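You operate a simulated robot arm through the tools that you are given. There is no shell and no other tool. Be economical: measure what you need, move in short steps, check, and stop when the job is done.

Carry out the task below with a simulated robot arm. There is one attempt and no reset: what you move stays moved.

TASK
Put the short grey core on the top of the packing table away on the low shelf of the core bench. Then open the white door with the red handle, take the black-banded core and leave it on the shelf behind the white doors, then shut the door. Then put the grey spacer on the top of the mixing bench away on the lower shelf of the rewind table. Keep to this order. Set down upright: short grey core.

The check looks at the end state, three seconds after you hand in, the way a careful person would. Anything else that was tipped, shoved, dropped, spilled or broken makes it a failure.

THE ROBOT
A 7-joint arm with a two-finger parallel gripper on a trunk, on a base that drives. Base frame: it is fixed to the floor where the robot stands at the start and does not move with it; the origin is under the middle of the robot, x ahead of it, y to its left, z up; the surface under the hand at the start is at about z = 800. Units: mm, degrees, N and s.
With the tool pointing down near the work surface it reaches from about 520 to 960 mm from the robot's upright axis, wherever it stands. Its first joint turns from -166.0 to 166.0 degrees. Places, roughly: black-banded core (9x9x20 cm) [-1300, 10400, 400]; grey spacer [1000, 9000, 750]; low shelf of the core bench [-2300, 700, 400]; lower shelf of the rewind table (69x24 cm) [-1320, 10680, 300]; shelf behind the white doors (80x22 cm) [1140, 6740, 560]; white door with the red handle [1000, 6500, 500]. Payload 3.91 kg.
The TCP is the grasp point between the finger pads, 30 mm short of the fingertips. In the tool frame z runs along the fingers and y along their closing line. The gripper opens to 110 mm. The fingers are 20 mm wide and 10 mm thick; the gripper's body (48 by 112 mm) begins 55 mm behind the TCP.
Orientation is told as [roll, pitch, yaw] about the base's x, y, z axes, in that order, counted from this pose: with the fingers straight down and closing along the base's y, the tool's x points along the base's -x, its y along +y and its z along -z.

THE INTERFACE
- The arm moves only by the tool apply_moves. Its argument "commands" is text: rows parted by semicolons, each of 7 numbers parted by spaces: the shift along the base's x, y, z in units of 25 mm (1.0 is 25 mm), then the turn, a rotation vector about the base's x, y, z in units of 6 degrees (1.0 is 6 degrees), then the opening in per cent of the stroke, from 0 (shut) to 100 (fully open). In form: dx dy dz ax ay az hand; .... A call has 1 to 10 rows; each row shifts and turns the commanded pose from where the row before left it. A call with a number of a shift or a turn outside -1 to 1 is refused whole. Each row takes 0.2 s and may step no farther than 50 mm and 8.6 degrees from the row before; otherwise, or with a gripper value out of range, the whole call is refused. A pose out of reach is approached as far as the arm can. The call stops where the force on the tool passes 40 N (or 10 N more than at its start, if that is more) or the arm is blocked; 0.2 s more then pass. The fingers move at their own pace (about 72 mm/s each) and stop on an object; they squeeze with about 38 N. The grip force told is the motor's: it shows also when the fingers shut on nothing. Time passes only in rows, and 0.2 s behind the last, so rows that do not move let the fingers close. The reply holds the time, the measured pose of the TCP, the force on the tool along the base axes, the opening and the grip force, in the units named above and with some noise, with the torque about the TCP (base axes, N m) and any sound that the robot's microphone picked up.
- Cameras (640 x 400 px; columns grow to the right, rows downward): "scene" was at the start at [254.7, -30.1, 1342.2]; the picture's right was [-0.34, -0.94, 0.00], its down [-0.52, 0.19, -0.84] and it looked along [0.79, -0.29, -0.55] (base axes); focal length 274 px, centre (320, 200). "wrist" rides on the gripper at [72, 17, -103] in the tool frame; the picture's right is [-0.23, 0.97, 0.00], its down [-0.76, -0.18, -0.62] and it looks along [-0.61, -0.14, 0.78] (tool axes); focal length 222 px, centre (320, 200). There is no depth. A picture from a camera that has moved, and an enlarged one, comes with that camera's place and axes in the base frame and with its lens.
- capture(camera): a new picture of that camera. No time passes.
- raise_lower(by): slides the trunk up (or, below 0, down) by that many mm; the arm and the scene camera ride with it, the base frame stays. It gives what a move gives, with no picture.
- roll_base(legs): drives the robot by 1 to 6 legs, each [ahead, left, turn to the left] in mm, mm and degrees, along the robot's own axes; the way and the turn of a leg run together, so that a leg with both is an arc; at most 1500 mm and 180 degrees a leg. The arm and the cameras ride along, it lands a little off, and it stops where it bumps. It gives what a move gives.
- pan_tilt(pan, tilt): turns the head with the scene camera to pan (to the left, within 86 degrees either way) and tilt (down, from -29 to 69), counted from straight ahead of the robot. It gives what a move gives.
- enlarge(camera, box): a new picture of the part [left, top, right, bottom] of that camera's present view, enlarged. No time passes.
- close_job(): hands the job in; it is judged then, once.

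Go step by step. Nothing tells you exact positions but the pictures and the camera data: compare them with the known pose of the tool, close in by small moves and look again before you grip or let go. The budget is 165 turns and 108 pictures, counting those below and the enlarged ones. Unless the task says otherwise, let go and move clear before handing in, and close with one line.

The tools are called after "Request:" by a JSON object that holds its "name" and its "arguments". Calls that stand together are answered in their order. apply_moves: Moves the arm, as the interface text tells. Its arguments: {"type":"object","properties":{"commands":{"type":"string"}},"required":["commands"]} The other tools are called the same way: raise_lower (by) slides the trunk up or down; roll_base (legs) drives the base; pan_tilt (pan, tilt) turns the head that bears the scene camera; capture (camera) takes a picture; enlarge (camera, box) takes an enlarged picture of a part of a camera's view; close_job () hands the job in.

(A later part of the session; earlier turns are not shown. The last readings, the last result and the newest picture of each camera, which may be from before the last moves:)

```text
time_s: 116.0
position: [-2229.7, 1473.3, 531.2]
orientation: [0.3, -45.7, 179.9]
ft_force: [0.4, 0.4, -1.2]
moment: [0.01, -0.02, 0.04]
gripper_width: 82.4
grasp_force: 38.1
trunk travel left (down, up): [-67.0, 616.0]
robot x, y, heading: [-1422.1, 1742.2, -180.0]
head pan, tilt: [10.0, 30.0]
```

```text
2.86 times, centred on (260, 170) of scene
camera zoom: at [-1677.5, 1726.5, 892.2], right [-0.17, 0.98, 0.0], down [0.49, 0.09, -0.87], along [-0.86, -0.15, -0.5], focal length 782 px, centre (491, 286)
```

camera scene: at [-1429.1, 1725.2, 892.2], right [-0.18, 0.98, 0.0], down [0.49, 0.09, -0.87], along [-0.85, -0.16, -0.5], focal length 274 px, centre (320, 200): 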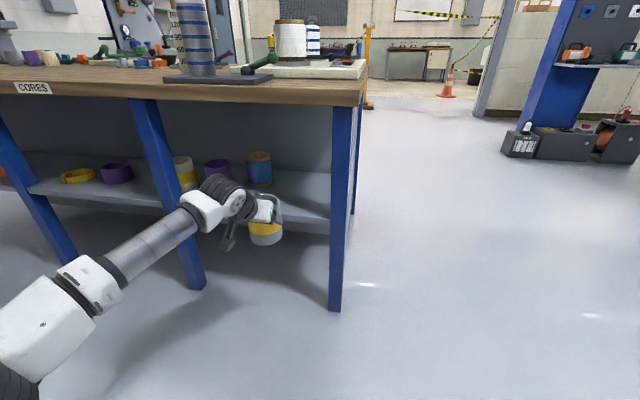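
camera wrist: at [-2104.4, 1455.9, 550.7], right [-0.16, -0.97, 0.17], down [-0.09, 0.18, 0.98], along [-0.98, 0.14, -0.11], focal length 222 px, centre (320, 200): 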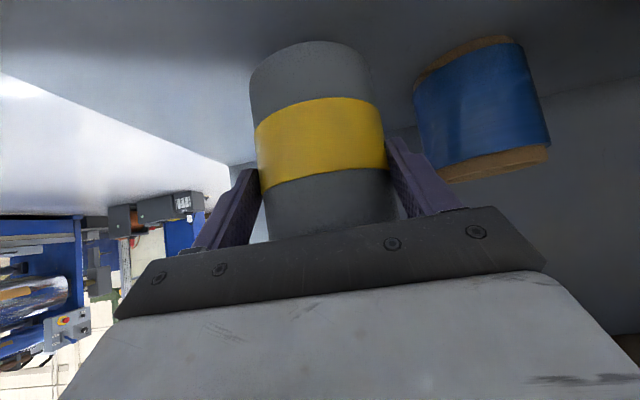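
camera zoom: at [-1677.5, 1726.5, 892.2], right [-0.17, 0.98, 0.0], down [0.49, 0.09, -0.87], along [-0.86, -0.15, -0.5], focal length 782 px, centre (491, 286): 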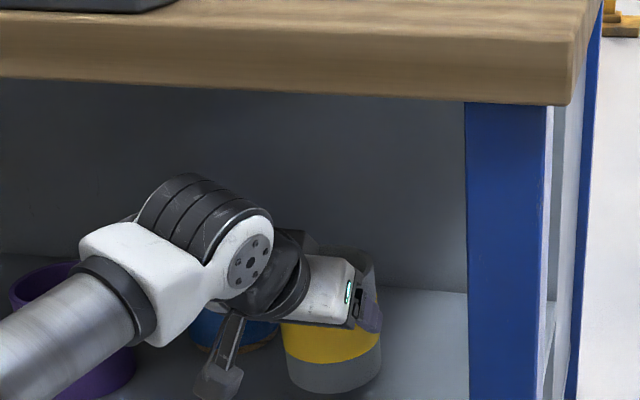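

Position good (core center ≈ (-2240, 1473)). Lower 35 mm, then fine steps.

Request:
{"name": "apply_moves", "arguments": {"commands": "0 0 -0.7 0 0 0 0; 0 0 -0.7 0 0 0 0"}}

Request:
{"name": "apply_moves", "arguments": {"commands": "0 0 -0.1 0 0 0 0; 0 0 -0.1 0 0 0 0"}}

Request:
{"name": "apply_moves", "arguments": {"commands": "0 0 -0.1 0 0 0 0; 0 0 -0.1 0 0 0 0"}}

Request:
{"name": "enlarge", "arguments": {"camera": "scene", "box": [180, 140, 340, 260]}}

```text
time_s: 116.6
position: [-2229.3, 1472.4, 499.4]
orientation: [0.2, -46.3, 179.8]
ft_force: [2.0, 2.6, 20.7]
moment: [0.6, -0.38, -0.02]
gripper_width: 82.9
grasp_force: 37.9
trunk travel left (down, up): [-67.0, 616.0]
robot x, y, heading: [-1424.4, 1738.5, -179.9]
head pan, tilt: [10.0, 30.0]
```

```text
time_s: 117.2
position: [-2229.5, 1471.8, 496.7]
orientation: [0.1, -46.4, 179.9]
ft_force: [-1.0, 0.5, 35.3]
moment: [0.44, 0.92, 0.51]
gripper_width: 82.5
grasp_force: 38.3
trunk travel left (down, up): [-67.0, 616.0]
robot x, y, heading: [-1424.2, 1744.0, -180.1]
head pan, tilt: [10.0, 30.0]
```

```text
time_s: 117.8
position: [-2228.8, 1473.0, 492.1]
orientation: [0.1, -46.3, 180.0]
ft_force: [0.0, 1.8, 34.9]
moment: [0.52, 0.79, 0.32]
gripper_width: 82.7
grasp_force: 37.7
trunk travel left (down, up): [-67.0, 616.0]
robot x, y, heading: [-1422.7, 1743.5, -180.1]
head pan, tilt: [10.0, 30.0]
```

```text
3.33 times, centred on (260, 200) of scene
camera zoom: at [-1676.6, 1725.7, 892.4], right [-0.17, 0.98, 0.0], down [0.49, 0.09, -0.87], along [-0.86, -0.15, -0.49], focal length 913 px, centre (520, 200)
```

zoom: 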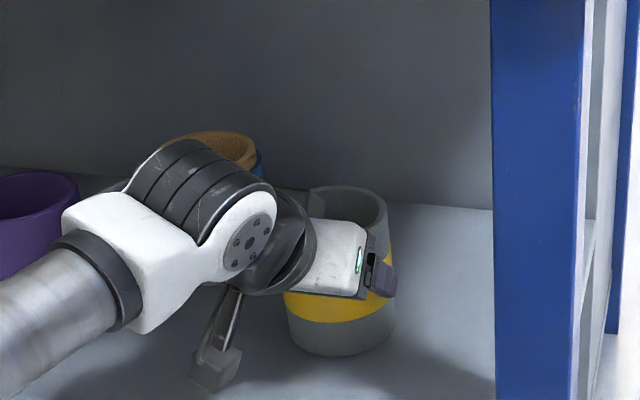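

Contact made; the core stands on the shelf. Open, then withdraw along the fingers.

Request:
{"name": "apply_moves", "arguments": {"commands": "0 0 0 0 0 0 85; 0 0 0 0 0 0 100; 0 0 0 0 0 0 100"}}

Request:
{"name": "capture", "arguments": {"camera": "wrist"}}

Request:
{"name": "enlarge", "arguments": {"camera": "scene", "box": [180, 140, 340, 260]}}

```text
time_s: 118.6
position: [-2227.5, 1471.5, 486.7]
orientation: [0.2, -45.7, 179.8]
ft_force: [-0.3, -0.2, -0.6]
moment: [-0.02, 0.02, -0.02]
gripper_width: 110.1
grasp_force: 0.1
trunk travel left (down, up): [-67.0, 616.0]
robot x, y, heading: [-1421.1, 1740.1, -179.9]
head pan, tilt: [10.0, 30.0]
```

```text
70 pictures are left
camera wrist: at [-2104.1, 1455.3, 505.3], right [-0.16, -0.97, 0.17], down [-0.09, 0.18, 0.98], along [-0.98, 0.14, -0.11], focal length 222 px, centre (320, 200)
```

wrist: 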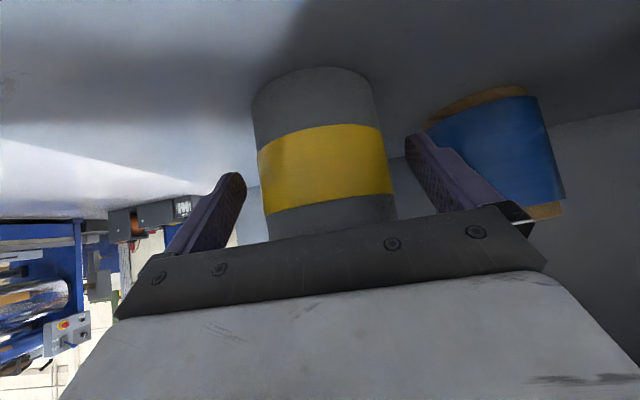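

```text
3.33 times, centred on (260, 200) of scene
camera zoom: at [-1677.0, 1725.8, 892.3], right [-0.17, 0.98, 0.0], down [0.49, 0.09, -0.87], along [-0.86, -0.15, -0.5], focal length 913 px, centre (520, 200)
```

zoom: 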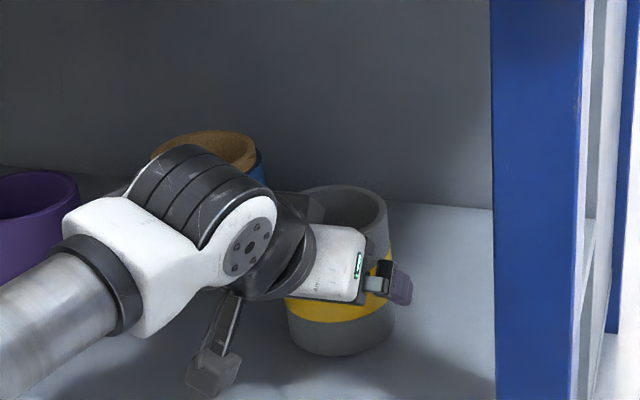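

Released and standing. Withdraw along the fingers and back the base out.

Request:
{"name": "apply_moves", "arguments": {"commands": "0.8 0 0.8 0 0 0 100; 0.8 0 0.8 0 0 0 100; 0.8 0 0.8 0 0 0 100; 1 0 0 0 0 0 100; 1 0 0 0 0 0 100"}}

Request:
{"name": "roll_base", "arguments": {"legs": [[-350, 0, 0]]}}

Request:
{"name": "raise_lower", "arguments": {"by": 400}}

Request:
{"name": "capture", "arguments": {"camera": "scene"}}

```text
time_s: 119.8
position: [-2119.9, 1470.2, 544.6]
orientation: [0.0, -45.8, -180.0]
ft_force: [0.5, 0.5, -0.4]
moment: [0.03, -0.01, 0.01]
gripper_width: 110.1
grasp_force: 0.0
trunk travel left (down, up): [-67.0, 616.0]
robot x, y, heading: [-1421.1, 1742.8, -180.1]
head pan, tilt: [10.0, 30.0]
```

```text
time_s: 122.1
position: [-1763.7, 1470.8, 545.2]
orientation: [0.2, -45.6, 179.9]
ft_force: [-0.2, 0.3, -0.1]
moment: [-0.01, 0.01, 0.02]
gripper_width: 110.2
grasp_force: 0.1
trunk travel left (down, up): [-67.0, 616.0]
robot x, y, heading: [-1064.2, 1740.7, 179.7]
head pan, tilt: [10.0, 30.0]
```

```text
time_s: 125.9
position: [-1763.9, 1470.8, 939.5]
orientation: [0.2, -45.3, 179.8]
ft_force: [0.9, 0.2, -1.0]
moment: [0.01, 0.0, 0.0]
gripper_width: 110.3
grasp_force: 0.2
trunk travel left (down, up): [-467.0, 216.0]
robot x, y, heading: [-1064.1, 1739.3, 180.0]
head pan, tilt: [10.0, 30.0]
```

```text
68 pictures are left
camera scene: at [-1324.0, 1726.0, 1289.1], right [-0.17, 0.98, 0.0], down [0.49, 0.09, -0.87], along [-0.85, -0.15, -0.5], focal length 274 px, centre (320, 200)
```

scene: 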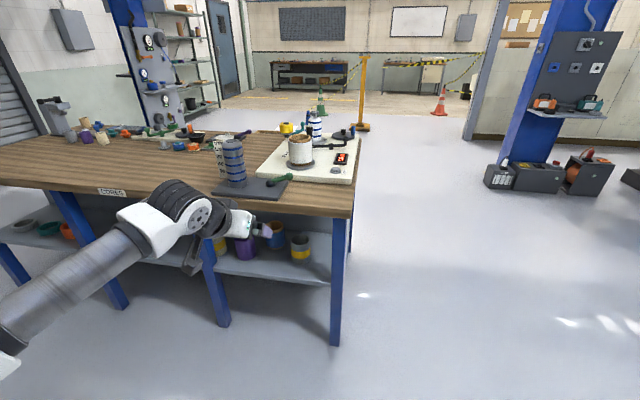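

The grey core stands upright on the shelf. Next: turn to face +y and scout the way to the white doors.

Request:
{"name": "roll_base", "arguments": {"legs": [[-300, 0, 0], [0, 0, -90]]}}

Request:
{"name": "pan_tilt", "arguments": {"pan": 0, "tilt": 22}}

Request:
{"name": "capture", "arguments": {"camera": "scene"}}

```text
time_s: 131.9
position: [-1025.1, 2440.7, 940.0]
orientation: [0.1, -45.4, 90.1]
ft_force: [-0.3, -0.6, 0.0]
moment: [-0.01, 0.02, -0.04]
gripper_width: 110.2
grasp_force: 0.1
trunk travel left (down, up): [-467.0, 216.0]
robot x, y, heading: [-750.3, 1740.1, 90.2]
head pan, tilt: [10.0, 30.0]
```

```text
time_s: 132.7
position: [-1024.6, 2439.6, 939.7]
orientation: [0.4, -45.4, 90.1]
ft_force: [-0.7, -0.7, 0.4]
moment: [0.0, 0.04, 0.02]
gripper_width: 110.0
grasp_force: 0.1
trunk travel left (down, up): [-467.0, 216.0]
robot x, y, heading: [-753.0, 1737.9, 90.2]
head pan, tilt: [0.0, 22.0]
```

```text
67 pictures are left
camera scene: at [-751.5, 2004.9, 1301.9], right [1.0, 0.0, 0.0], down [0.0, -0.38, -0.93], along [0.0, 0.93, -0.38], focal length 274 px, centre (320, 200)
```

scene: 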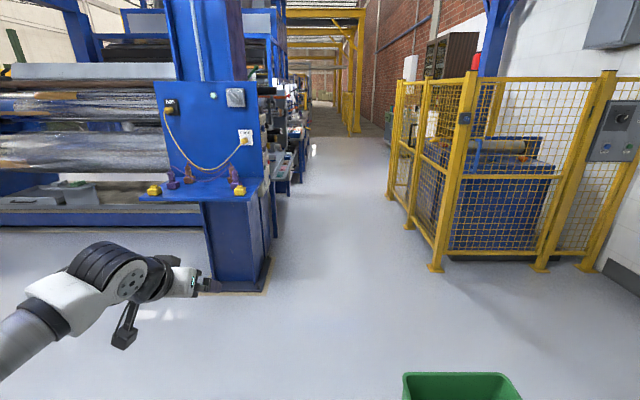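

The aisle is bounded by a column on the left, a green bin ahead-right and a cage. I'll measure the bin and table end precisely.

Request:
{"name": "pan_tilt", "arguments": {"pan": -35, "tilt": 45}}

Request:
{"name": "capture", "arguments": {"camera": "scene"}}

Request:
{"name": "pan_tilt", "arguments": {"pan": -70, "tilt": 35}}

Request:
{"name": "capture", "arguments": {"camera": "scene"}}

```text
time_s: 133.7
position: [-1024.7, 2440.9, 940.3]
orientation: [0.2, -45.3, 90.1]
ft_force: [-0.5, 0.4, 0.4]
moment: [-0.01, 0.02, 0.01]
gripper_width: 109.9
grasp_force: 0.1
trunk travel left (down, up): [-467.0, 216.0]
robot x, y, heading: [-753.0, 1741.0, 90.3]
head pan, tilt: [-35.0, 45.0]
```

```text
66 pictures are left
camera scene: at [-704.8, 1979.0, 1266.5], right [0.82, -0.57, 0.0], down [-0.4, -0.58, -0.71], along [0.4, 0.58, -0.71], focal length 274 px, centre (320, 200)
```

scene: 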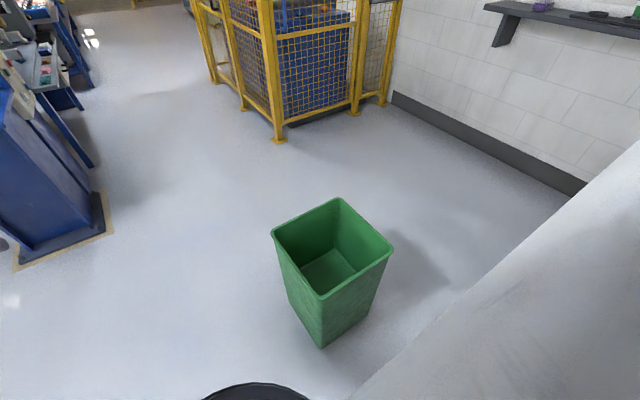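

```text
time_s: 134.7
position: [-1023.1, 2440.7, 939.2]
orientation: [0.2, -45.4, 90.1]
ft_force: [-0.3, -0.1, 0.0]
moment: [0.0, 0.01, -0.01]
gripper_width: 109.9
grasp_force: 0.0
trunk travel left (down, up): [-467.0, 216.0]
robot x, y, heading: [-751.0, 1738.9, 90.2]
head pan, tilt: [-70.0, 35.0]
```

```text
65 pictures are left
camera scene: at [-668.5, 1942.6, 1281.3], right [0.35, -0.94, 0.0], down [-0.54, -0.2, -0.82], along [0.77, 0.28, -0.57], focal length 274 px, centre (320, 200)
```

scene: 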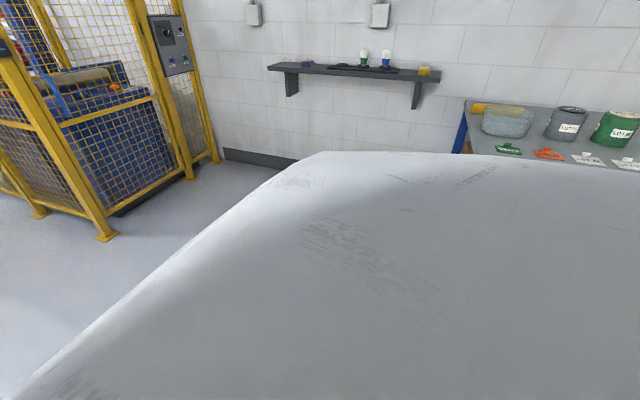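

Bin measured at x -490…-160, y 2295…2615; column right side at x≈-1130 from y≈3480. I'll go left of the bin, then diagonally through with heading turned 45° so the arm clears.

Request:
{"name": "roll_base", "arguments": {"legs": [[0, 200, 0], [700, 0, 0], [0, 0, -45], [219, 219, 0], [827, 163, 0]]}}

Request:
{"name": "pan_tilt", "arguments": {"pan": 30, "tilt": 15}}

Request:
{"name": "capture", "arguments": {"camera": "scene"}}

```text
time_s: 148.5
position: [-176.1, 4143.6, 940.5]
orientation: [0.1, -45.4, 44.9]
ft_force: [0.0, -1.0, 0.3]
moment: [0.03, -0.02, 0.03]
gripper_width: 110.2
grasp_force: 0.1
trunk travel left (down, up): [-467.0, 216.0]
robot x, y, heading: [-480.7, 3457.0, 44.8]
head pan, tilt: [-70.0, 35.0]
```

```text
time_s: 150.3
position: [-174.0, 4140.9, 939.5]
orientation: [0.2, -45.4, 44.9]
ft_force: [0.7, 0.8, 0.2]
moment: [0.01, 0.0, 0.01]
gripper_width: 110.3
grasp_force: 0.1
trunk travel left (down, up): [-467.0, 216.0]
robot x, y, heading: [-475.0, 3459.4, 45.2]
head pan, tilt: [30.0, 15.0]
```

```text
64 pictures are left
camera scene: at [-333.0, 3667.7, 1313.3], right [0.97, -0.26, 0.0], down [-0.07, -0.25, -0.97], along [0.25, 0.93, -0.26], focal length 274 px, centre (320, 200)
```

scene: 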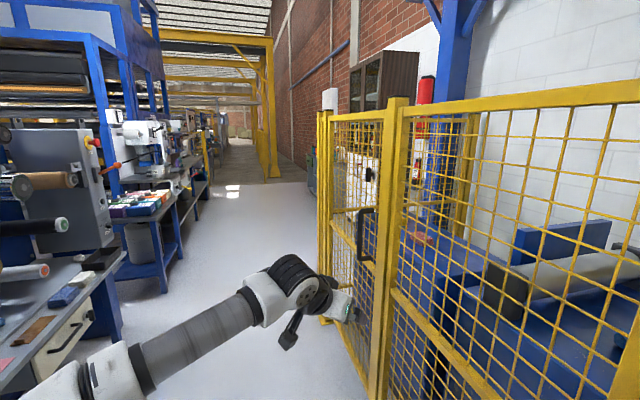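

Aisle clear. Drive north to y≈5400 and look right for the white doors.

Request:
{"name": "roll_base", "arguments": {"legs": [[1050, 1060, 0], [300, 300, 0]]}}

Request:
{"name": "pan_tilt", "arguments": {"pan": -5, "tilt": 25}}

Request:
{"name": "capture", "arguments": {"camera": "scene"}}

```text
time_s: 161.3
position: [-110.4, 6061.1, 939.7]
orientation: [0.2, -45.3, 43.4]
ft_force: [0.0, 0.9, -0.6]
moment: [-0.01, 0.0, 0.03]
gripper_width: 110.2
grasp_force: 0.1
trunk travel left (down, up): [-467.0, 216.0]
robot x, y, heading: [-429.2, 5385.7, 43.3]
head pan, tilt: [30.0, 15.0]
```

```text
time_s: 162.3
position: [-108.1, 6061.1, 940.4]
orientation: [0.3, -45.3, 43.5]
ft_force: [-0.2, 0.4, 0.6]
moment: [0.0, -0.01, -0.01]
gripper_width: 110.3
grasp_force: 0.0
trunk travel left (down, up): [-467.0, 216.0]
robot x, y, heading: [-428.9, 5386.1, 43.5]
head pan, tilt: [-5.0, 25.0]
```

```text
63 pictures are left
camera scene: at [-234.0, 5558.6, 1297.1], right [0.62, -0.78, 0.0], down [-0.33, -0.26, -0.91], along [0.71, 0.56, -0.42], focal length 274 px, centre (320, 200)
```

scene: 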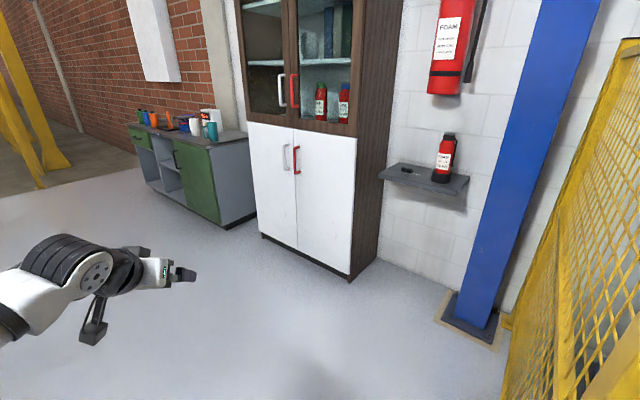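

The cabinet: white lower doors, the right one with the red vertical handle at about (1000, 6725, 700–870), hinged at y≈6330. I'll drive in front of it at about (50, 6600) facing +x.

Request:
{"name": "roll_base", "arguments": {"legs": [[1183, 550, 0], [0, 0, -43.5]]}}

Request:
{"name": "raise_lower", "arguments": {"by": -120}}

Request:
{"name": "pan_tilt", "arguments": {"pan": -5, "tilt": 25}}

Request:
{"name": "capture", "arguments": {"camera": "scene"}}

Request:
{"name": "capture", "arguments": {"camera": "wrist"}}

```text
time_s: 171.0
position: [741.2, 6886.5, 940.1]
orientation: [0.3, -45.4, 0.7]
ft_force: [0.0, -0.1, 0.2]
moment: [0.0, 0.04, 0.01]
gripper_width: 109.9
grasp_force: 0.1
trunk travel left (down, up): [-467.0, 216.0]
robot x, y, heading: [45.6, 6608.9, 0.8]
head pan, tilt: [-5.0, 25.0]
```

```text
time_s: 172.5
position: [741.4, 6887.1, 820.9]
orientation: [0.2, -45.3, 0.6]
ft_force: [0.6, 0.7, -0.3]
moment: [-0.03, -0.01, 0.0]
gripper_width: 110.0
grasp_force: 0.0
trunk travel left (down, up): [-347.0, 336.0]
robot x, y, heading: [48.2, 6607.3, 0.1]
head pan, tilt: [-5.0, 25.0]
```

```text
time_s: 173.1
position: [742.6, 6887.3, 818.9]
orientation: [0.3, -45.5, 0.7]
ft_force: [-0.4, 0.9, 0.3]
moment: [-0.02, 0.0, -0.01]
gripper_width: 110.1
grasp_force: 0.1
trunk travel left (down, up): [-347.0, 336.0]
robot x, y, heading: [48.3, 6605.5, 0.7]
head pan, tilt: [-5.0, 25.0]
```

```text
62 pictures are left
camera scene: at [309.2, 6603.4, 1177.1], right [-0.07, -1.0, 0.0], down [-0.42, 0.03, -0.91], along [0.9, -0.07, -0.42], focal length 274 px, centre (320, 200)
```

scene: 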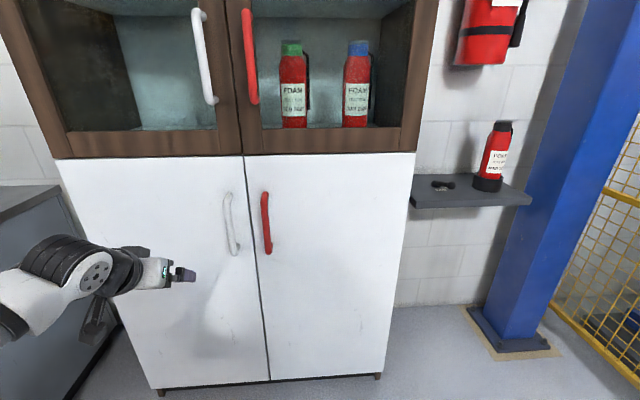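

```text
61 pictures are left
camera wrist: at [616.7, 6901.8, 839.7], right [0.15, 0.98, 0.16], down [0.09, -0.18, 0.98], along [0.98, -0.13, -0.12], focal length 222 px, centre (320, 200)
```

wrist: 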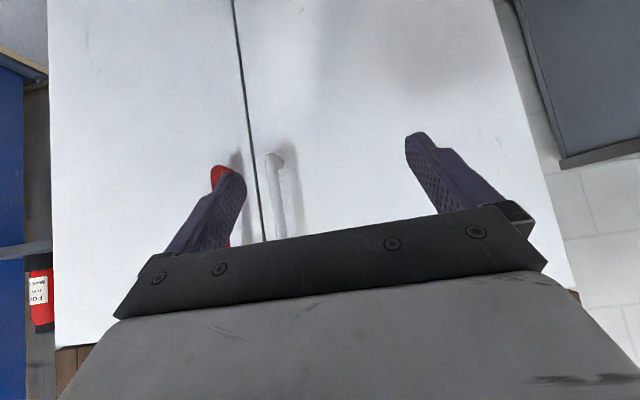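

Red bar at y≈6697, z≈715–898, about x 960. Align the hand in front of it.

Request:
{"name": "apply_moves", "arguments": {"commands": "0.5 -0.95 0.2 0 0 0 100; 0.5 -0.95 0.2 0 0 0 100; 0.5 -0.95 0.2 0 0 0 100; 0.5 -0.95 0.2 0 0 0 100; 0.5 -0.95 0.2 0 0 0 100; 0.5 -0.95 0.2 0 0 0 100; 0.5 -0.95 0.2 0 0 0 100; 0.5 -0.95 0.2 0 0 0 100"}}

Request:
{"name": "capture", "arguments": {"camera": "wrist"}}

Request:
{"name": "enlarge", "arguments": {"camera": "scene", "box": [180, 150, 380, 280]}}

```text
time_s: 174.9
position: [843.5, 6696.3, 860.8]
orientation: [0.3, -45.5, 0.5]
ft_force: [-0.6, 1.0, -1.0]
moment: [0.01, -0.01, 0.02]
gripper_width: 109.8
grasp_force: 0.2
trunk travel left (down, up): [-347.0, 336.0]
robot x, y, heading: [45.4, 6609.7, 0.8]
head pan, tilt: [-5.0, 25.0]
```

```text
60 pictures are left
camera wrist: at [717.9, 6711.8, 880.1], right [0.15, 0.98, 0.16], down [0.09, -0.18, 0.98], along [0.98, -0.13, -0.12], focal length 222 px, centre (320, 200)
```

wrist: 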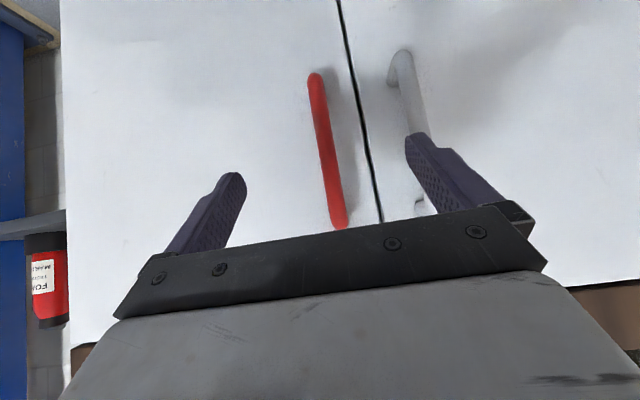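

```text
3.08 times, centred on (280, 215) of scene
camera zoom: at [309.2, 6603.4, 1177.1], right [-0.07, -1.0, 0.0], down [-0.42, 0.03, -0.91], along [0.9, -0.07, -0.42], focal length 843 px, centre (443, 154)
```

zoom: 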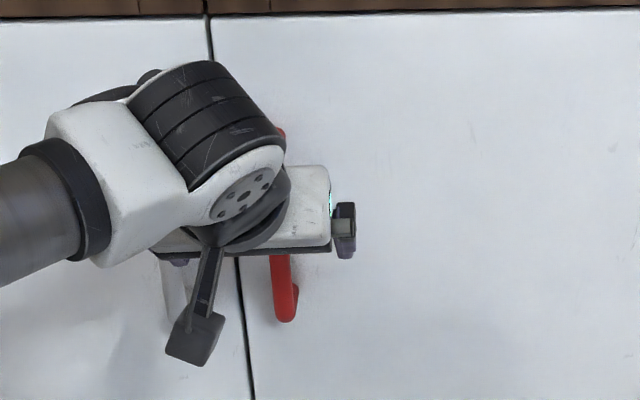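

Handle centred between the fingers (y≈6697). Approach and grip it.

Request:
{"name": "apply_moves", "arguments": {"commands": "0.92 0 -0.53 0 0 0 60; 0.92 0 -0.53 0 0 0 60; 0.92 0 -0.53 0 0 0 60; 0.92 0 -0.53 0 0 0 60; 0.9 0 -0.5 0 0 0 60; 0 0 0 0 0 0 0; 0 0 0 0 0 0 0; 0 0 0 0 0 0 0; 0 0 0 0 0 0 0"}}

Request:
{"name": "capture", "arguments": {"camera": "wrist"}}

```text
time_s: 176.1
position: [946.3, 6696.9, 800.5]
orientation: [0.4, -45.3, 0.5]
ft_force: [-14.9, 1.8, 5.7]
moment: [-0.04, -1.05, 0.01]
gripper_width: 66.2
grasp_force: 0.0
trunk travel left (down, up): [-347.0, 336.0]
robot x, y, heading: [46.0, 6604.2, 1.0]
head pan, tilt: [-5.0, 25.0]
stopped in row 5: the force on the tool passed its limit at 93 N (the readings are from after the stop); the commanded pose is now the measured one
```

```text
58 pictures are left
camera wrist: at [821.6, 6711.9, 820.4], right [0.15, 0.98, 0.17], down [0.1, -0.18, 0.98], along [0.98, -0.13, -0.12], focal length 222 px, centre (320, 200)
```

wrist: 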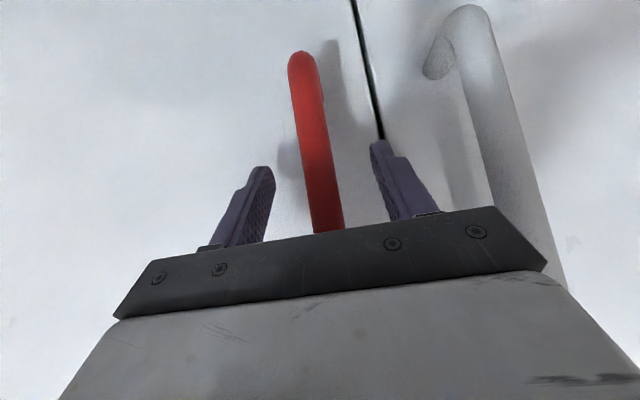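

Fingertips touched the door face, so the bar lies within the fingers. Back off 8 mm and close.

Request:
{"name": "apply_moves", "arguments": {"commands": "-0.3 0 0 0 0 0 60; 0 0 0 0 0 0 0; 0 0 0 0 0 0 0; 0 0 0 0 0 0 0; 0 0 0 0 0 0 0"}}

Request:
{"name": "capture", "arguments": {"camera": "wrist"}}

```text
time_s: 177.3
position: [939.7, 6698.1, 797.2]
orientation: [0.3, -45.2, 0.8]
ft_force: [-0.2, 7.7, -1.5]
moment: [-0.47, -0.24, 0.17]
gripper_width: 17.8
grasp_force: 45.2
trunk travel left (down, up): [-347.0, 336.0]
robot x, y, heading: [46.9, 6609.8, 0.9]
head pan, tilt: [-5.0, 25.0]
```

```text
57 pictures are left
camera wrist: at [815.5, 6713.0, 818.4], right [0.14, 0.98, 0.17], down [0.1, -0.18, 0.98], along [0.98, -0.12, -0.12], focal length 222 px, centre (320, 200)
```

wrist: 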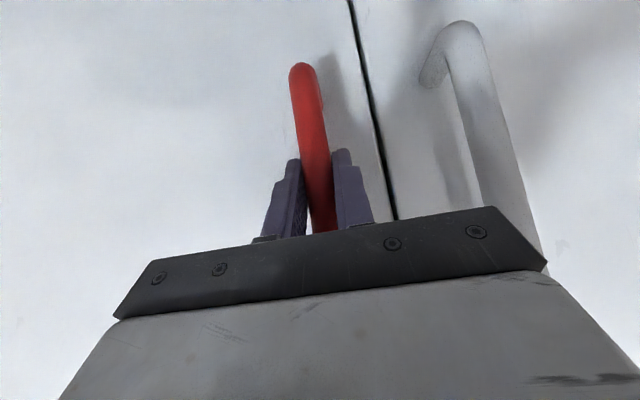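

Gripped (17.8 mm). Pull along the door's arc with matching yaw, five small steps.

Request:
{"name": "apply_moves", "arguments": {"commands": "-0.908 -0.104 0 0 0 0.533 0; -0.904 -0.156 0 0 0 0.533 0; -0.892 -0.204 0 0 0 0.533 0; -0.88 -0.256 0 0 0 0.533 0; -0.864 -0.304 0 0 0 0.533 0"}}

Request:
{"name": "capture", "arguments": {"camera": "scene"}}

```text
time_s: 178.5
position: [830.9, 6669.6, 798.5]
orientation: [0.2, -45.1, 16.5]
ft_force: [1.3, -5.9, -2.4]
moment: [-0.28, 0.0, -0.24]
gripper_width: 18.1
grasp_force: 45.4
trunk travel left (down, up): [-347.0, 336.0]
robot x, y, heading: [45.7, 6605.4, 0.7]
head pan, tilt: [-5.0, 25.0]
```

```text
56 pictures are left
camera scene: at [309.3, 6602.9, 1177.0], right [-0.07, -1.0, 0.0], down [-0.42, 0.03, -0.91], along [0.9, -0.07, -0.42], focal length 274 px, centre (320, 200)
```

scene: 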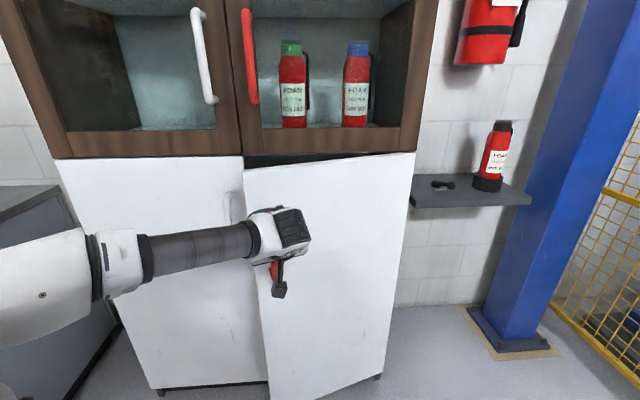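

The door is opening smoothly with low force. Continue the arc.

Request:
{"name": "apply_moves", "arguments": {"commands": "-0.844 -0.352 0 0 0 0.533 0; -0.824 -0.396 0 0 0 0.533 0; -0.8 -0.444 0 0 0 0.533 0; -0.776 -0.488 0 0 0 0.533 0; -0.748 -0.528 0 0 0 0.533 0"}}

```text
time_s: 179.4
position: [756.6, 6626.7, 799.4]
orientation: [-0.3, -45.1, 27.4]
ft_force: [2.7, -5.9, -6.3]
moment: [0.32, 0.02, -0.38]
gripper_width: 17.5
grasp_force: 45.0
trunk travel left (down, up): [-347.0, 336.0]
robot x, y, heading: [45.7, 6608.2, 0.9]
head pan, tilt: [-5.0, 25.0]
stopped in row 4: the force on the tool passed its limit at 41 N (the readings are from after the stop); the commanded pose is now the measured one
```

Fitting the measured arc gives the hinge at (978, 6329), radius 371. Continue on that corrected arc.

Request:
{"name": "apply_moves", "arguments": {"commands": "-0.712 -0.564 0 0 0 0.583 0; -0.676 -0.608 0 0 0 0.583 0; -0.636 -0.648 0 0 0 0.583 0; -0.596 -0.684 0 0 0 0.583 0; -0.552 -0.72 0 0 0 0.583 0; -0.508 -0.752 0 0 0 0.583 0"}}

Request:
{"name": "capture", "arguments": {"camera": "scene"}}

```text
time_s: 180.8
position: [660.0, 6531.2, 798.4]
orientation: [0.2, -45.2, 48.8]
ft_force: [-23.6, 15.4, -22.8]
moment: [-0.07, -0.14, -0.11]
gripper_width: 17.8
grasp_force: 45.0
trunk travel left (down, up): [-347.0, 336.0]
robot x, y, heading: [50.0, 6607.4, 0.9]
head pan, tilt: [-5.0, 25.0]
```

```text
55 pictures are left
camera scene: at [309.2, 6603.9, 1176.8], right [-0.07, -1.0, 0.0], down [-0.42, 0.03, -0.91], along [0.9, -0.07, -0.42], focal length 274 px, centre (320, 200)
```

scene: 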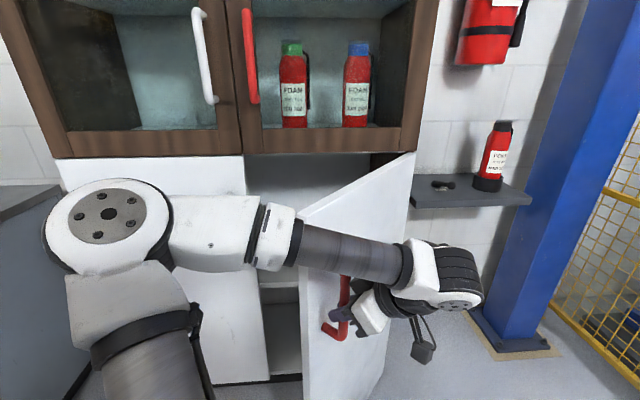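

Door about 58° open, no snag. Continue to ~85°.

Request:
{"name": "apply_moves", "arguments": {"commands": "-0.6 -0.7 0 0 0 0.583 0; -0.416 -0.808 0 0 0 0.583 0; -0.364 -0.832 0 0 0 0.583 0; -0.312 -0.852 0 0 0 0.583 0; -0.26 -0.868 0 0 0 0.583 0; -0.208 -0.884 0 0 0 0.583 0; -0.152 -0.896 0 0 0 0.583 0; -0.1 -0.904 0 0 0 0.583 0"}}

Request:
{"name": "capture", "arguments": {"camera": "scene"}}

```text
time_s: 181.7
position: [626.1, 6475.0, 799.6]
orientation: [0.2, -45.2, 58.5]
ft_force: [-4.7, 1.6, -2.1]
moment: [0.0, -0.19, -0.33]
gripper_width: 17.8
grasp_force: 44.8
out of reach, approached as far as the arm can: row 4
trunk travel left (down, up): [-347.0, 336.0]
robot x, y, heading: [47.5, 6605.9, 0.5]
head pan, tilt: [-5.0, 25.0]
stopped in row 4: the force on the tool passed its limit at 50 N (the readings are from after the stop); the commanded pose is now the measured one
```

```text
54 pictures are left
camera scene: at [309.0, 6602.9, 1177.5], right [-0.08, -1.0, 0.0], down [-0.42, 0.03, -0.91], along [0.9, -0.07, -0.42], focal length 274 px, centre (320, 200)
```

scene: 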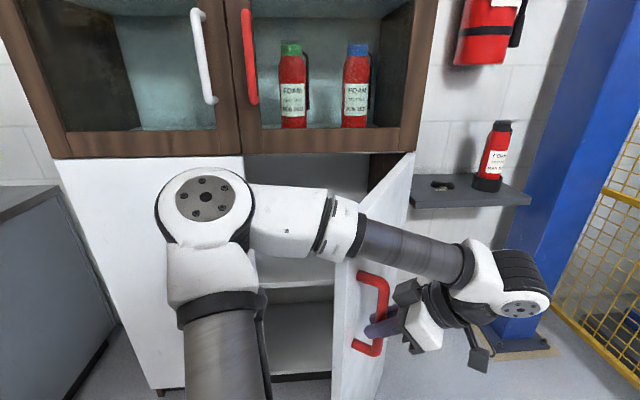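

The wrist hit its limit at ~67°. The bar is still held, so I'll carry the door further by strafing the base along the arc.

Request:
{"name": "roll_base", "arguments": {"legs": [[-18, -55, 0], [-10, -57, 0]]}}

Request:
{"name": "capture", "arguments": {"camera": "scene"}}

```text
time_s: 182.7
position: [613.1, 6444.0, 797.5]
orientation: [0.5, -45.5, 58.5]
ft_force: [-4.1, 5.2, 0.2]
moment: [-0.72, -0.17, 0.01]
gripper_width: 17.8
grasp_force: 45.0
trunk travel left (down, up): [-347.0, 336.0]
robot x, y, heading: [33.0, 6574.8, 0.9]
head pan, tilt: [-5.0, 25.0]
stopped in leg 1: the force on the tool passed its limit at 62 N (the readings are from after the stop); the commanded pose is now the measured one
```

```text
53 pictures are left
camera scene: at [296.1, 6569.7, 1177.7], right [-0.07, -1.0, 0.0], down [-0.42, 0.03, -0.91], along [0.9, -0.07, -0.42], focal length 274 px, centre (320, 200)
```

scene: 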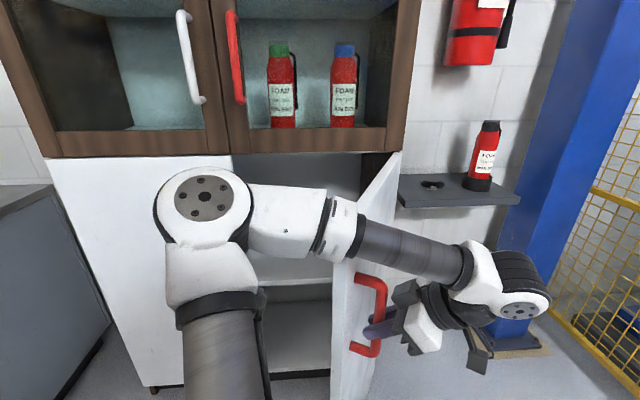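

Now ~72°. Continue, adding base turn so the hand follows the door.

Request:
{"name": "roll_base", "arguments": {"legs": [[-15, -56, 3], [-17, -56, 3], [-18, -56, 3]]}}

```text
time_s: 183.6
position: [610.3, 6434.2, 797.2]
orientation: [0.3, -45.7, 60.2]
ft_force: [-4.5, 2.8, 2.1]
moment: [-0.51, -0.32, 0.0]
gripper_width: 17.6
grasp_force: 45.3
trunk travel left (down, up): [-347.0, 336.0]
robot x, y, heading: [25.8, 6544.4, 2.2]
head pan, tilt: [-5.0, 25.0]
stopped in leg 1: the robot was blocked; the commanded pose is now the measured one
```

Good enough at ~74°. Release the handle and back the hand away along its fingers.

Request:
{"name": "apply_moves", "arguments": {"commands": "0 0 0 0 0 0 50; 0 0 0 0 0 0 50; -0.35 -0.6 0.7 0 0 0 50; -0.35 -0.6 0.7 0 0 0 50; -0.35 -0.6 0.7 0 0 0 50; -0.35 -0.6 0.7 0 0 0 50; -0.35 -0.6 0.7 0 0 0 50"}}

Request:
{"name": "capture", "arguments": {"camera": "scene"}}

```text
time_s: 185.2
position: [584.6, 6375.8, 801.1]
orientation: [-1.3, -45.7, 61.2]
ft_force: [-0.1, 0.0, 0.0]
moment: [0.02, -0.01, 0.03]
gripper_width: 55.0
grasp_force: 0.1
out of reach, approached as far as the arm can: row 3, 4, 5, 6, 7
trunk travel left (down, up): [-347.0, 336.0]
robot x, y, heading: [25.0, 6545.8, 2.4]
head pan, tilt: [-5.0, 25.0]
```

```text
52 pictures are left
camera scene: at [278.8, 6552.1, 1181.2], right [-0.05, -1.0, 0.0], down [-0.41, 0.02, -0.91], along [0.91, -0.04, -0.41], focal length 274 px, centre (320, 200)
```

scene: 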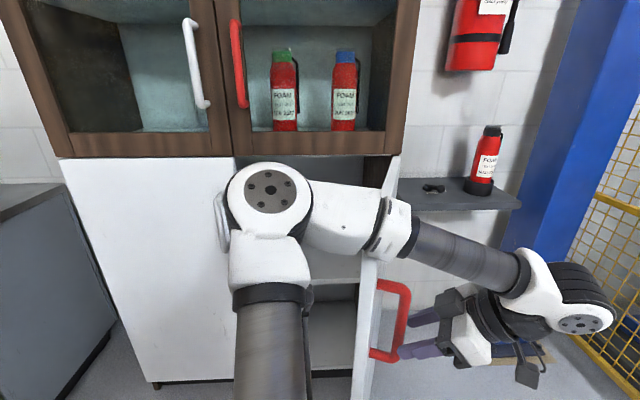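

Released; door stands about 80–85° open. Move the base away to the right then back, clear of the handle.

Request:
{"name": "roll_base", "arguments": {"legs": [[0, -120, 0], [-450, 0, 0]]}}

Request:
{"name": "pan_tilt", "arguments": {"pan": 0, "tilt": 25}}

Request:
{"name": "capture", "arguments": {"camera": "scene"}}

```text
time_s: 189.1
position: [148.5, 6236.8, 789.0]
orientation: [0.5, -45.4, 60.2]
ft_force: [0.0, -0.3, 0.6]
moment: [0.03, -0.01, -0.01]
gripper_width: 54.7
grasp_force: 0.1
trunk travel left (down, up): [-347.0, 336.0]
robot x, y, heading: [-418.4, 6406.2, 2.5]
head pan, tilt: [-5.0, 25.0]
```

```text
time_s: 189.8
position: [149.2, 6237.4, 789.3]
orientation: [0.6, -45.4, 60.1]
ft_force: [0.6, 0.2, -1.0]
moment: [-0.03, 0.02, -0.06]
gripper_width: 55.3
grasp_force: 0.0
trunk travel left (down, up): [-347.0, 336.0]
robot x, y, heading: [-419.6, 6407.0, 2.5]
head pan, tilt: [0.0, 25.0]
```

```text
51 pictures are left
camera scene: at [-154.7, 6417.5, 1177.1], right [0.04, -1.0, 0.0], down [-0.42, -0.02, -0.91], along [0.91, 0.04, -0.42], focal length 274 px, centre (320, 200)
```

scene: 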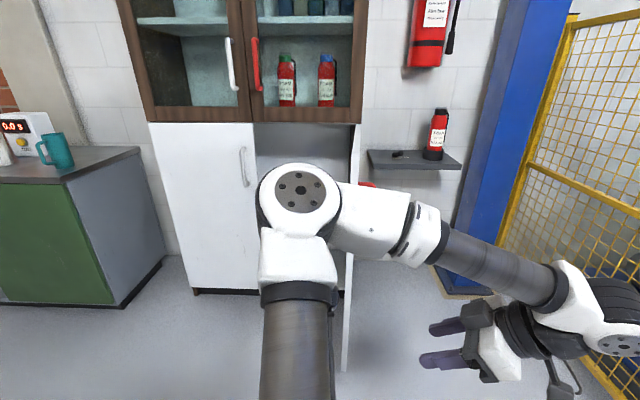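

The door stands open nearly square. Straighten the hand, then drive north to find the black-banded core.

Request:
{"name": "apply_moves", "arguments": {"commands": "0.5 0.3 0.4 0 0 -1 100; 0.5 0.3 0.4 0 0 -1 100; 0.5 0.3 0.4 0 0 -1 100; 0.5 0.3 0.4 0 0 -1 100; 0.5 0.3 0.4 0 0 -1 100; 0.5 0.3 0.4 0 0 -1 100; 0.5 0.3 0.4 0 0 -1 100; 0 0.3 0.4 0 0 -1 100; 0 0.3 0.4 0 0 -1 100; 0 0.3 0.4 0 0 -0.6 100"}}

Request:
{"name": "roll_base", "arguments": {"legs": [[-100, 0, 0], [0, 0, 88]]}}

Request:
{"name": "pan_tilt", "arguments": {"pan": 10, "tilt": 15}}

Request:
{"name": "capture", "arguments": {"camera": "scene"}}

```text
time_s: 192.0
position: [236.3, 6312.9, 890.5]
orientation: [0.6, -45.3, 2.6]
ft_force: [-0.2, 0.5, -0.1]
moment: [0.04, -0.03, 0.02]
gripper_width: 110.0
grasp_force: 0.2
trunk travel left (down, up): [-347.0, 336.0]
robot x, y, heading: [-416.5, 6406.3, 2.6]
head pan, tilt: [0.0, 25.0]
```

```text
time_s: 197.0
position: [-405.9, 7052.0, 890.5]
orientation: [0.6, -45.4, 91.0]
ft_force: [-0.4, -0.1, -0.8]
moment: [-0.03, 0.0, -0.02]
gripper_width: 109.9
grasp_force: 0.1
trunk travel left (down, up): [-347.0, 336.0]
robot x, y, heading: [-520.5, 6402.9, 90.9]
head pan, tilt: [0.0, 25.0]
```

```text
time_s: 197.7
position: [-405.2, 7052.7, 890.2]
orientation: [0.7, -45.3, 90.8]
ft_force: [-0.1, 0.1, 1.2]
moment: [0.01, 0.02, 0.01]
gripper_width: 110.1
grasp_force: 0.1
trunk travel left (down, up): [-347.0, 336.0]
robot x, y, heading: [-517.9, 6403.4, 90.8]
head pan, tilt: [10.0, 15.0]
```

```text
50 pictures are left
camera scene: at [-537.7, 6663.2, 1193.3], right [0.98, 0.19, 0.0], down [0.05, -0.25, -0.97], along [-0.18, 0.95, -0.26], focal length 274 px, centre (320, 200)
```

scene: 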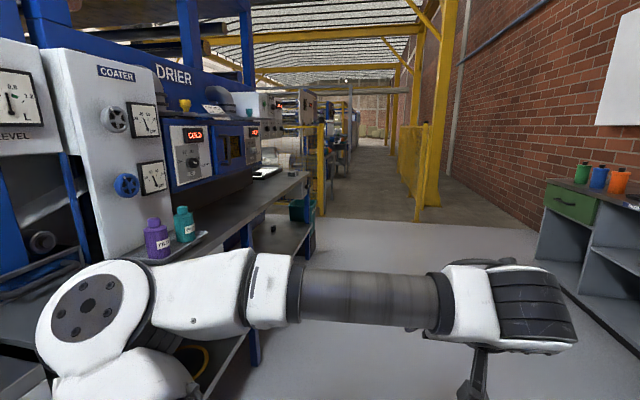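

Path north is clear at x≈-520. Drive 2.4 m ahead and look.

Request:
{"name": "roll_base", "arguments": {"legs": [[1300, 0, 0], [1100, 0, 0]]}}

Request:
{"name": "pan_tilt", "arguments": {"pan": 30, "tilt": 25}}

Request:
{"name": "capture", "arguments": {"camera": "scene"}}

Request:
{"name": "pan_tilt", "arguments": {"pan": -70, "tilt": 25}}

Request:
{"name": "capture", "arguments": {"camera": "scene"}}

```text
time_s: 209.4
position: [-510.1, 9433.0, 889.8]
orientation: [0.6, -45.3, 92.7]
ft_force: [-0.8, 0.4, -0.6]
moment: [0.0, 0.02, 0.01]
gripper_width: 109.9
grasp_force: 0.1
trunk travel left (down, up): [-347.0, 336.0]
robot x, y, heading: [-600.4, 8777.5, 92.5]
head pan, tilt: [10.0, 15.0]
```

```text
time_s: 210.2
position: [-509.1, 9433.1, 889.1]
orientation: [0.6, -45.4, 92.6]
ft_force: [-0.7, -0.2, 0.7]
moment: [0.01, -0.02, 0.0]
gripper_width: 110.0
grasp_force: 0.0
trunk travel left (down, up): [-347.0, 336.0]
robot x, y, heading: [-605.5, 8778.5, 92.7]
head pan, tilt: [30.0, 25.0]
```

```text
49 pictures are left
camera scene: at [-658.8, 9026.3, 1177.1], right [0.84, 0.54, 0.0], down [0.23, -0.36, -0.91], along [-0.49, 0.76, -0.42], focal length 274 px, centre (320, 200)
```

scene: 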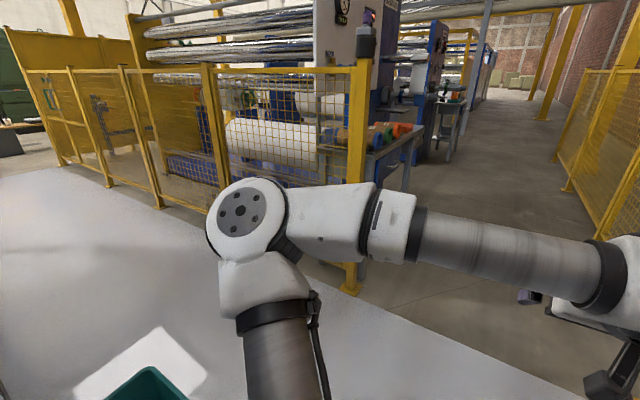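

```text
time_s: 212.0
position: [-509.6, 9431.6, 889.9]
orientation: [0.6, -45.3, 92.7]
ft_force: [0.1, -0.7, 0.7]
moment: [-0.01, 0.03, 0.02]
gripper_width: 110.0
grasp_force: 0.0
trunk travel left (down, up): [-347.0, 336.0]
robot x, y, heading: [-606.3, 8780.5, 92.8]
head pan, tilt: [-70.0, 25.0]
```

```text
48 pictures are left
camera scene: at [-524.1, 8984.1, 1177.1], right [0.38, -0.92, 0.0], down [-0.39, -0.16, -0.91], along [0.84, 0.35, -0.42], focal length 274 px, centre (320, 200)
```

scene: 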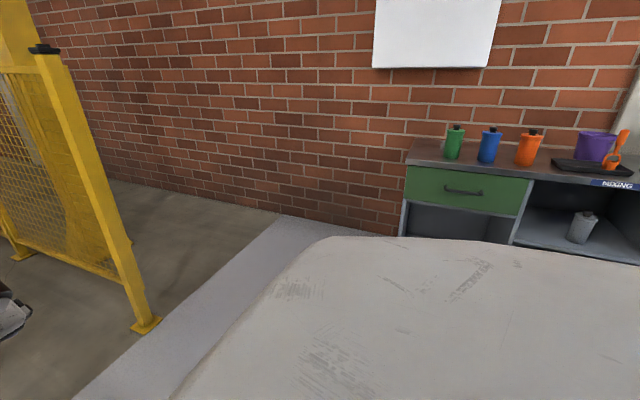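

Mixing bench (label "MIXING") is on the right; the rewind table is ahead-left just past the fence post at (-1187, 10170). Drive up closer at x≈-520.

Request:
{"name": "roll_base", "arguments": {"legs": [[1250, -110, -2]]}}

Request:
{"name": "pan_tilt", "arguments": {"pan": 60, "tilt": 32}}

Request:
{"name": "capture", "arguments": {"camera": "scene"}}

```text
time_s: 218.3
position: [-396.5, 10667.9, 889.8]
orientation: [0.7, -45.4, 90.1]
ft_force: [-0.9, -0.4, 0.4]
moment: [0.01, -0.02, 0.0]
gripper_width: 109.8
grasp_force: 0.1
trunk travel left (down, up): [-347.0, 336.0]
robot x, y, heading: [-517.9, 10019.7, 90.1]
head pan, tilt: [-70.0, 25.0]
```

```text
time_s: 220.4
position: [-397.9, 10666.4, 890.1]
orientation: [0.5, -45.3, 90.3]
ft_force: [-0.3, -0.5, -0.2]
moment: [0.02, 0.03, -0.03]
gripper_width: 109.9
grasp_force: 0.1
trunk travel left (down, up): [-347.0, 336.0]
robot x, y, heading: [-520.3, 10015.4, 90.1]
head pan, tilt: [60.0, 32.0]
```

```text
47 pictures are left
camera scene: at [-595.4, 10232.8, 1166.0], right [0.5, 0.87, 0.0], down [0.46, -0.26, -0.85], along [-0.73, 0.42, -0.53], focal length 274 px, centre (320, 200)
```

scene: 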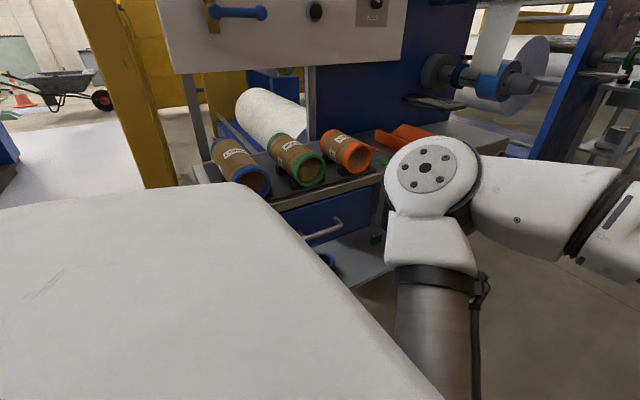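

The rewind table has blue-, green- and orange-banded cores on top and a lower shelf. I'll shift right, turn toward it and lower the camera.

Request:
{"name": "roll_base", "arguments": {"legs": [[300, -100, 0], [0, 0, 60]]}}

Request:
{"name": "raise_lower", "arguments": {"by": -250}}

Request:
{"name": "pan_tilt", "arguments": {"pan": 25, "tilt": 25}}

Request:
{"name": "capture", "arguments": {"camera": "scene"}}

Request:
{"name": "capture", "arguments": {"camera": "wrist"}}

```text
time_s: 225.2
position: [-934.0, 10733.8, 888.5]
orientation: [0.6, -45.4, 151.6]
ft_force: [0.3, -0.2, 1.0]
moment: [0.0, -0.03, -0.03]
gripper_width: 109.8
grasp_force: 0.0
trunk travel left (down, up): [-347.0, 336.0]
robot x, y, heading: [-422.6, 10315.6, 151.7]
head pan, tilt: [60.0, 32.0]
```

```text
time_s: 227.8
position: [-933.7, 10735.2, 640.3]
orientation: [0.6, -45.4, 151.7]
ft_force: [-0.3, -0.3, 0.0]
moment: [0.03, -0.02, 0.01]
gripper_width: 110.0
grasp_force: 0.1
trunk travel left (down, up): [-97.0, 586.0]
robot x, y, heading: [-420.4, 10316.3, 151.3]
head pan, tilt: [60.0, 32.0]
```

```text
time_s: 228.8
position: [-934.0, 10734.9, 639.8]
orientation: [0.6, -45.4, 151.7]
ft_force: [0.5, 1.0, 0.7]
moment: [-0.02, 0.0, 0.02]
gripper_width: 110.0
grasp_force: 0.1
trunk travel left (down, up): [-97.0, 586.0]
robot x, y, heading: [-420.8, 10315.0, 151.1]
head pan, tilt: [25.0, 25.0]
```

```text
46 pictures are left
camera scene: at [-661.5, 10404.1, 927.1], right [0.06, 1.0, 0.0], down [0.42, -0.03, -0.91], along [-0.9, 0.06, -0.42], focal length 274 px, centre (320, 200)
```

scene: 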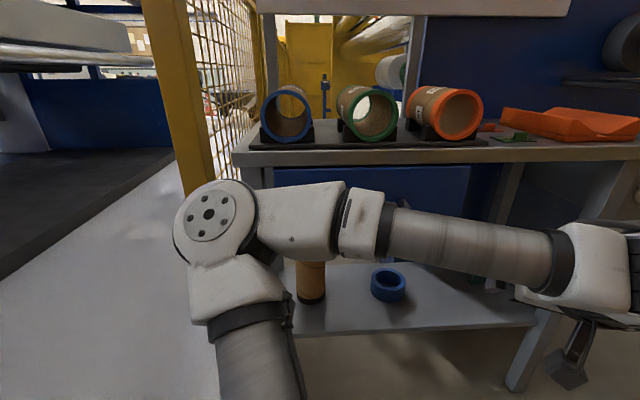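

```text
45 pictures are left
camera wrist: at [-831.9, 10661.4, 659.9], right [-0.6, -0.78, 0.17], down [0.01, 0.21, 0.98], along [-0.8, 0.59, -0.12], focal length 222 px, centre (320, 200)
```

wrist: 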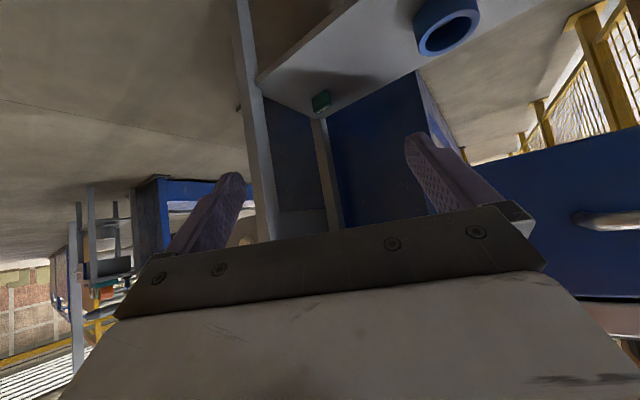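

The black-banded core stands on the lower shelf at about (-1284, 10417), z 300–500, under a drawer. I'll stand farther right (+y) facing the table so the forearm can point in from the robot's right side.

Request:
{"name": "roll_base", "arguments": {"legs": [[215, -310, 0], [0, 0, 28.5]]}}

Request:
{"name": "apply_moves", "arguments": {"commands": "0.3 -1 -0.5 0 0 0 100; 0.3 -1 -0.5 0 0 0 100; 0.3 -1 -0.5 0 0 0 100; 0.3 -1 -0.5 0 0 0 100; 0 -1 -0.5 0 0 0 100; 0 -1 -0.5 0 0 0 100; 0 -1 -0.5 0 0 0 100; 0 -1 -0.5 0 0 0 100; 0 -1 -0.5 0 0 0 100; 0 -1 -0.5 0 0 0 100"}}

```text
time_s: 233.3
position: [-1111.4, 10810.9, 640.1]
orientation: [0.5, -45.4, -179.3]
ft_force: [-0.2, 0.4, -0.3]
moment: [0.02, -0.03, -0.01]
gripper_width: 110.1
grasp_force: 0.0
trunk travel left (down, up): [-97.0, 586.0]
robot x, y, heading: [-461.0, 10694.5, -179.2]
head pan, tilt: [25.0, 25.0]
```

```text
time_s: 235.5
position: [-1086.8, 10556.3, 515.5]
orientation: [0.7, -45.4, -179.4]
ft_force: [0.0, -0.1, 0.3]
moment: [-0.02, -0.01, 0.0]
gripper_width: 109.8
grasp_force: 0.1
out of reach, approached as far as the arm can: row 6
trunk travel left (down, up): [-97.0, 586.0]
robot x, y, heading: [-461.7, 10696.9, -179.5]
head pan, tilt: [25.0, 25.0]
```

Continue left while raising the tilt to about 70° from vertical.

Request:
{"name": "apply_moves", "arguments": {"commands": "0.4 -1 0 0 0.85 0 100; 0.4 -1 0 0 0.85 0 100; 0.2 -1 0 0 0.85 0 100; 0 -1 -0.4 0 0.85 0 100; 0 -1 -0.6 0 0.8 0 100; 0 -0.5 -0.6 0 0 0 100"}}

Request:
{"name": "capture", "arguments": {"camera": "wrist"}}

Request:
{"name": "capture", "arguments": {"camera": "scene"}}

```text
time_s: 236.7
position: [-1099.3, 10508.5, 492.8]
orientation: [2.1, -67.9, 169.5]
ft_force: [0.5, 0.6, -0.5]
moment: [0.0, 0.05, 0.0]
gripper_width: 109.8
grasp_force: 0.0
trunk travel left (down, up): [-97.0, 586.0]
robot x, y, heading: [-459.2, 10693.7, -179.4]
head pan, tilt: [25.0, 25.0]
stopped in row 5: the arm was blocked; the commanded pose is now the measured one
```

```text
44 pictures are left
camera wrist: at [-980.0, 10472.5, 463.8], right [-0.23, -0.95, 0.22], down [0.32, 0.15, 0.94], along [-0.92, 0.28, 0.27], focal length 222 px, centre (320, 200)
```

wrist: 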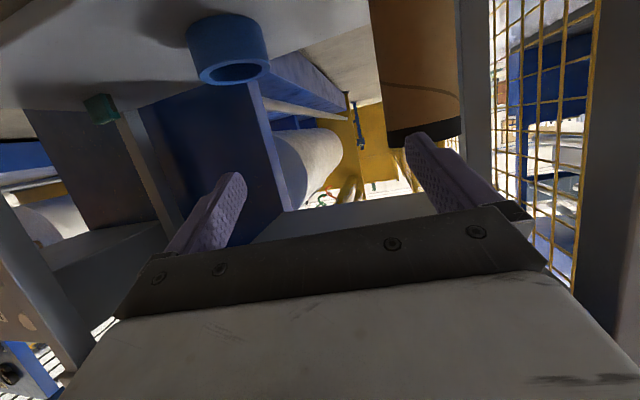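

```text
43 pictures are left
camera scene: at [-713.9, 10654.1, 923.1], right [-0.43, 0.9, 0.0], down [0.38, 0.18, -0.91], along [-0.82, -0.39, -0.42], focal length 274 px, centre (320, 200)
```

scene: 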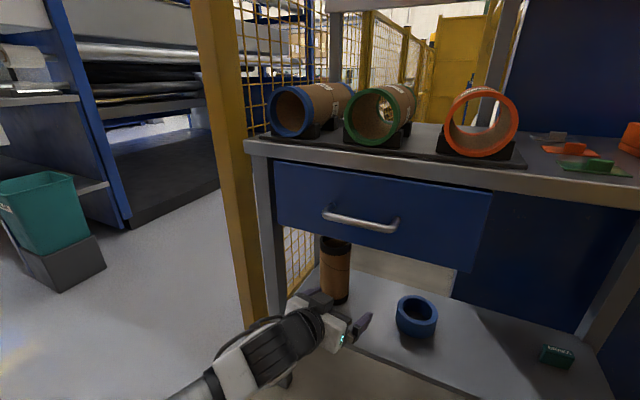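

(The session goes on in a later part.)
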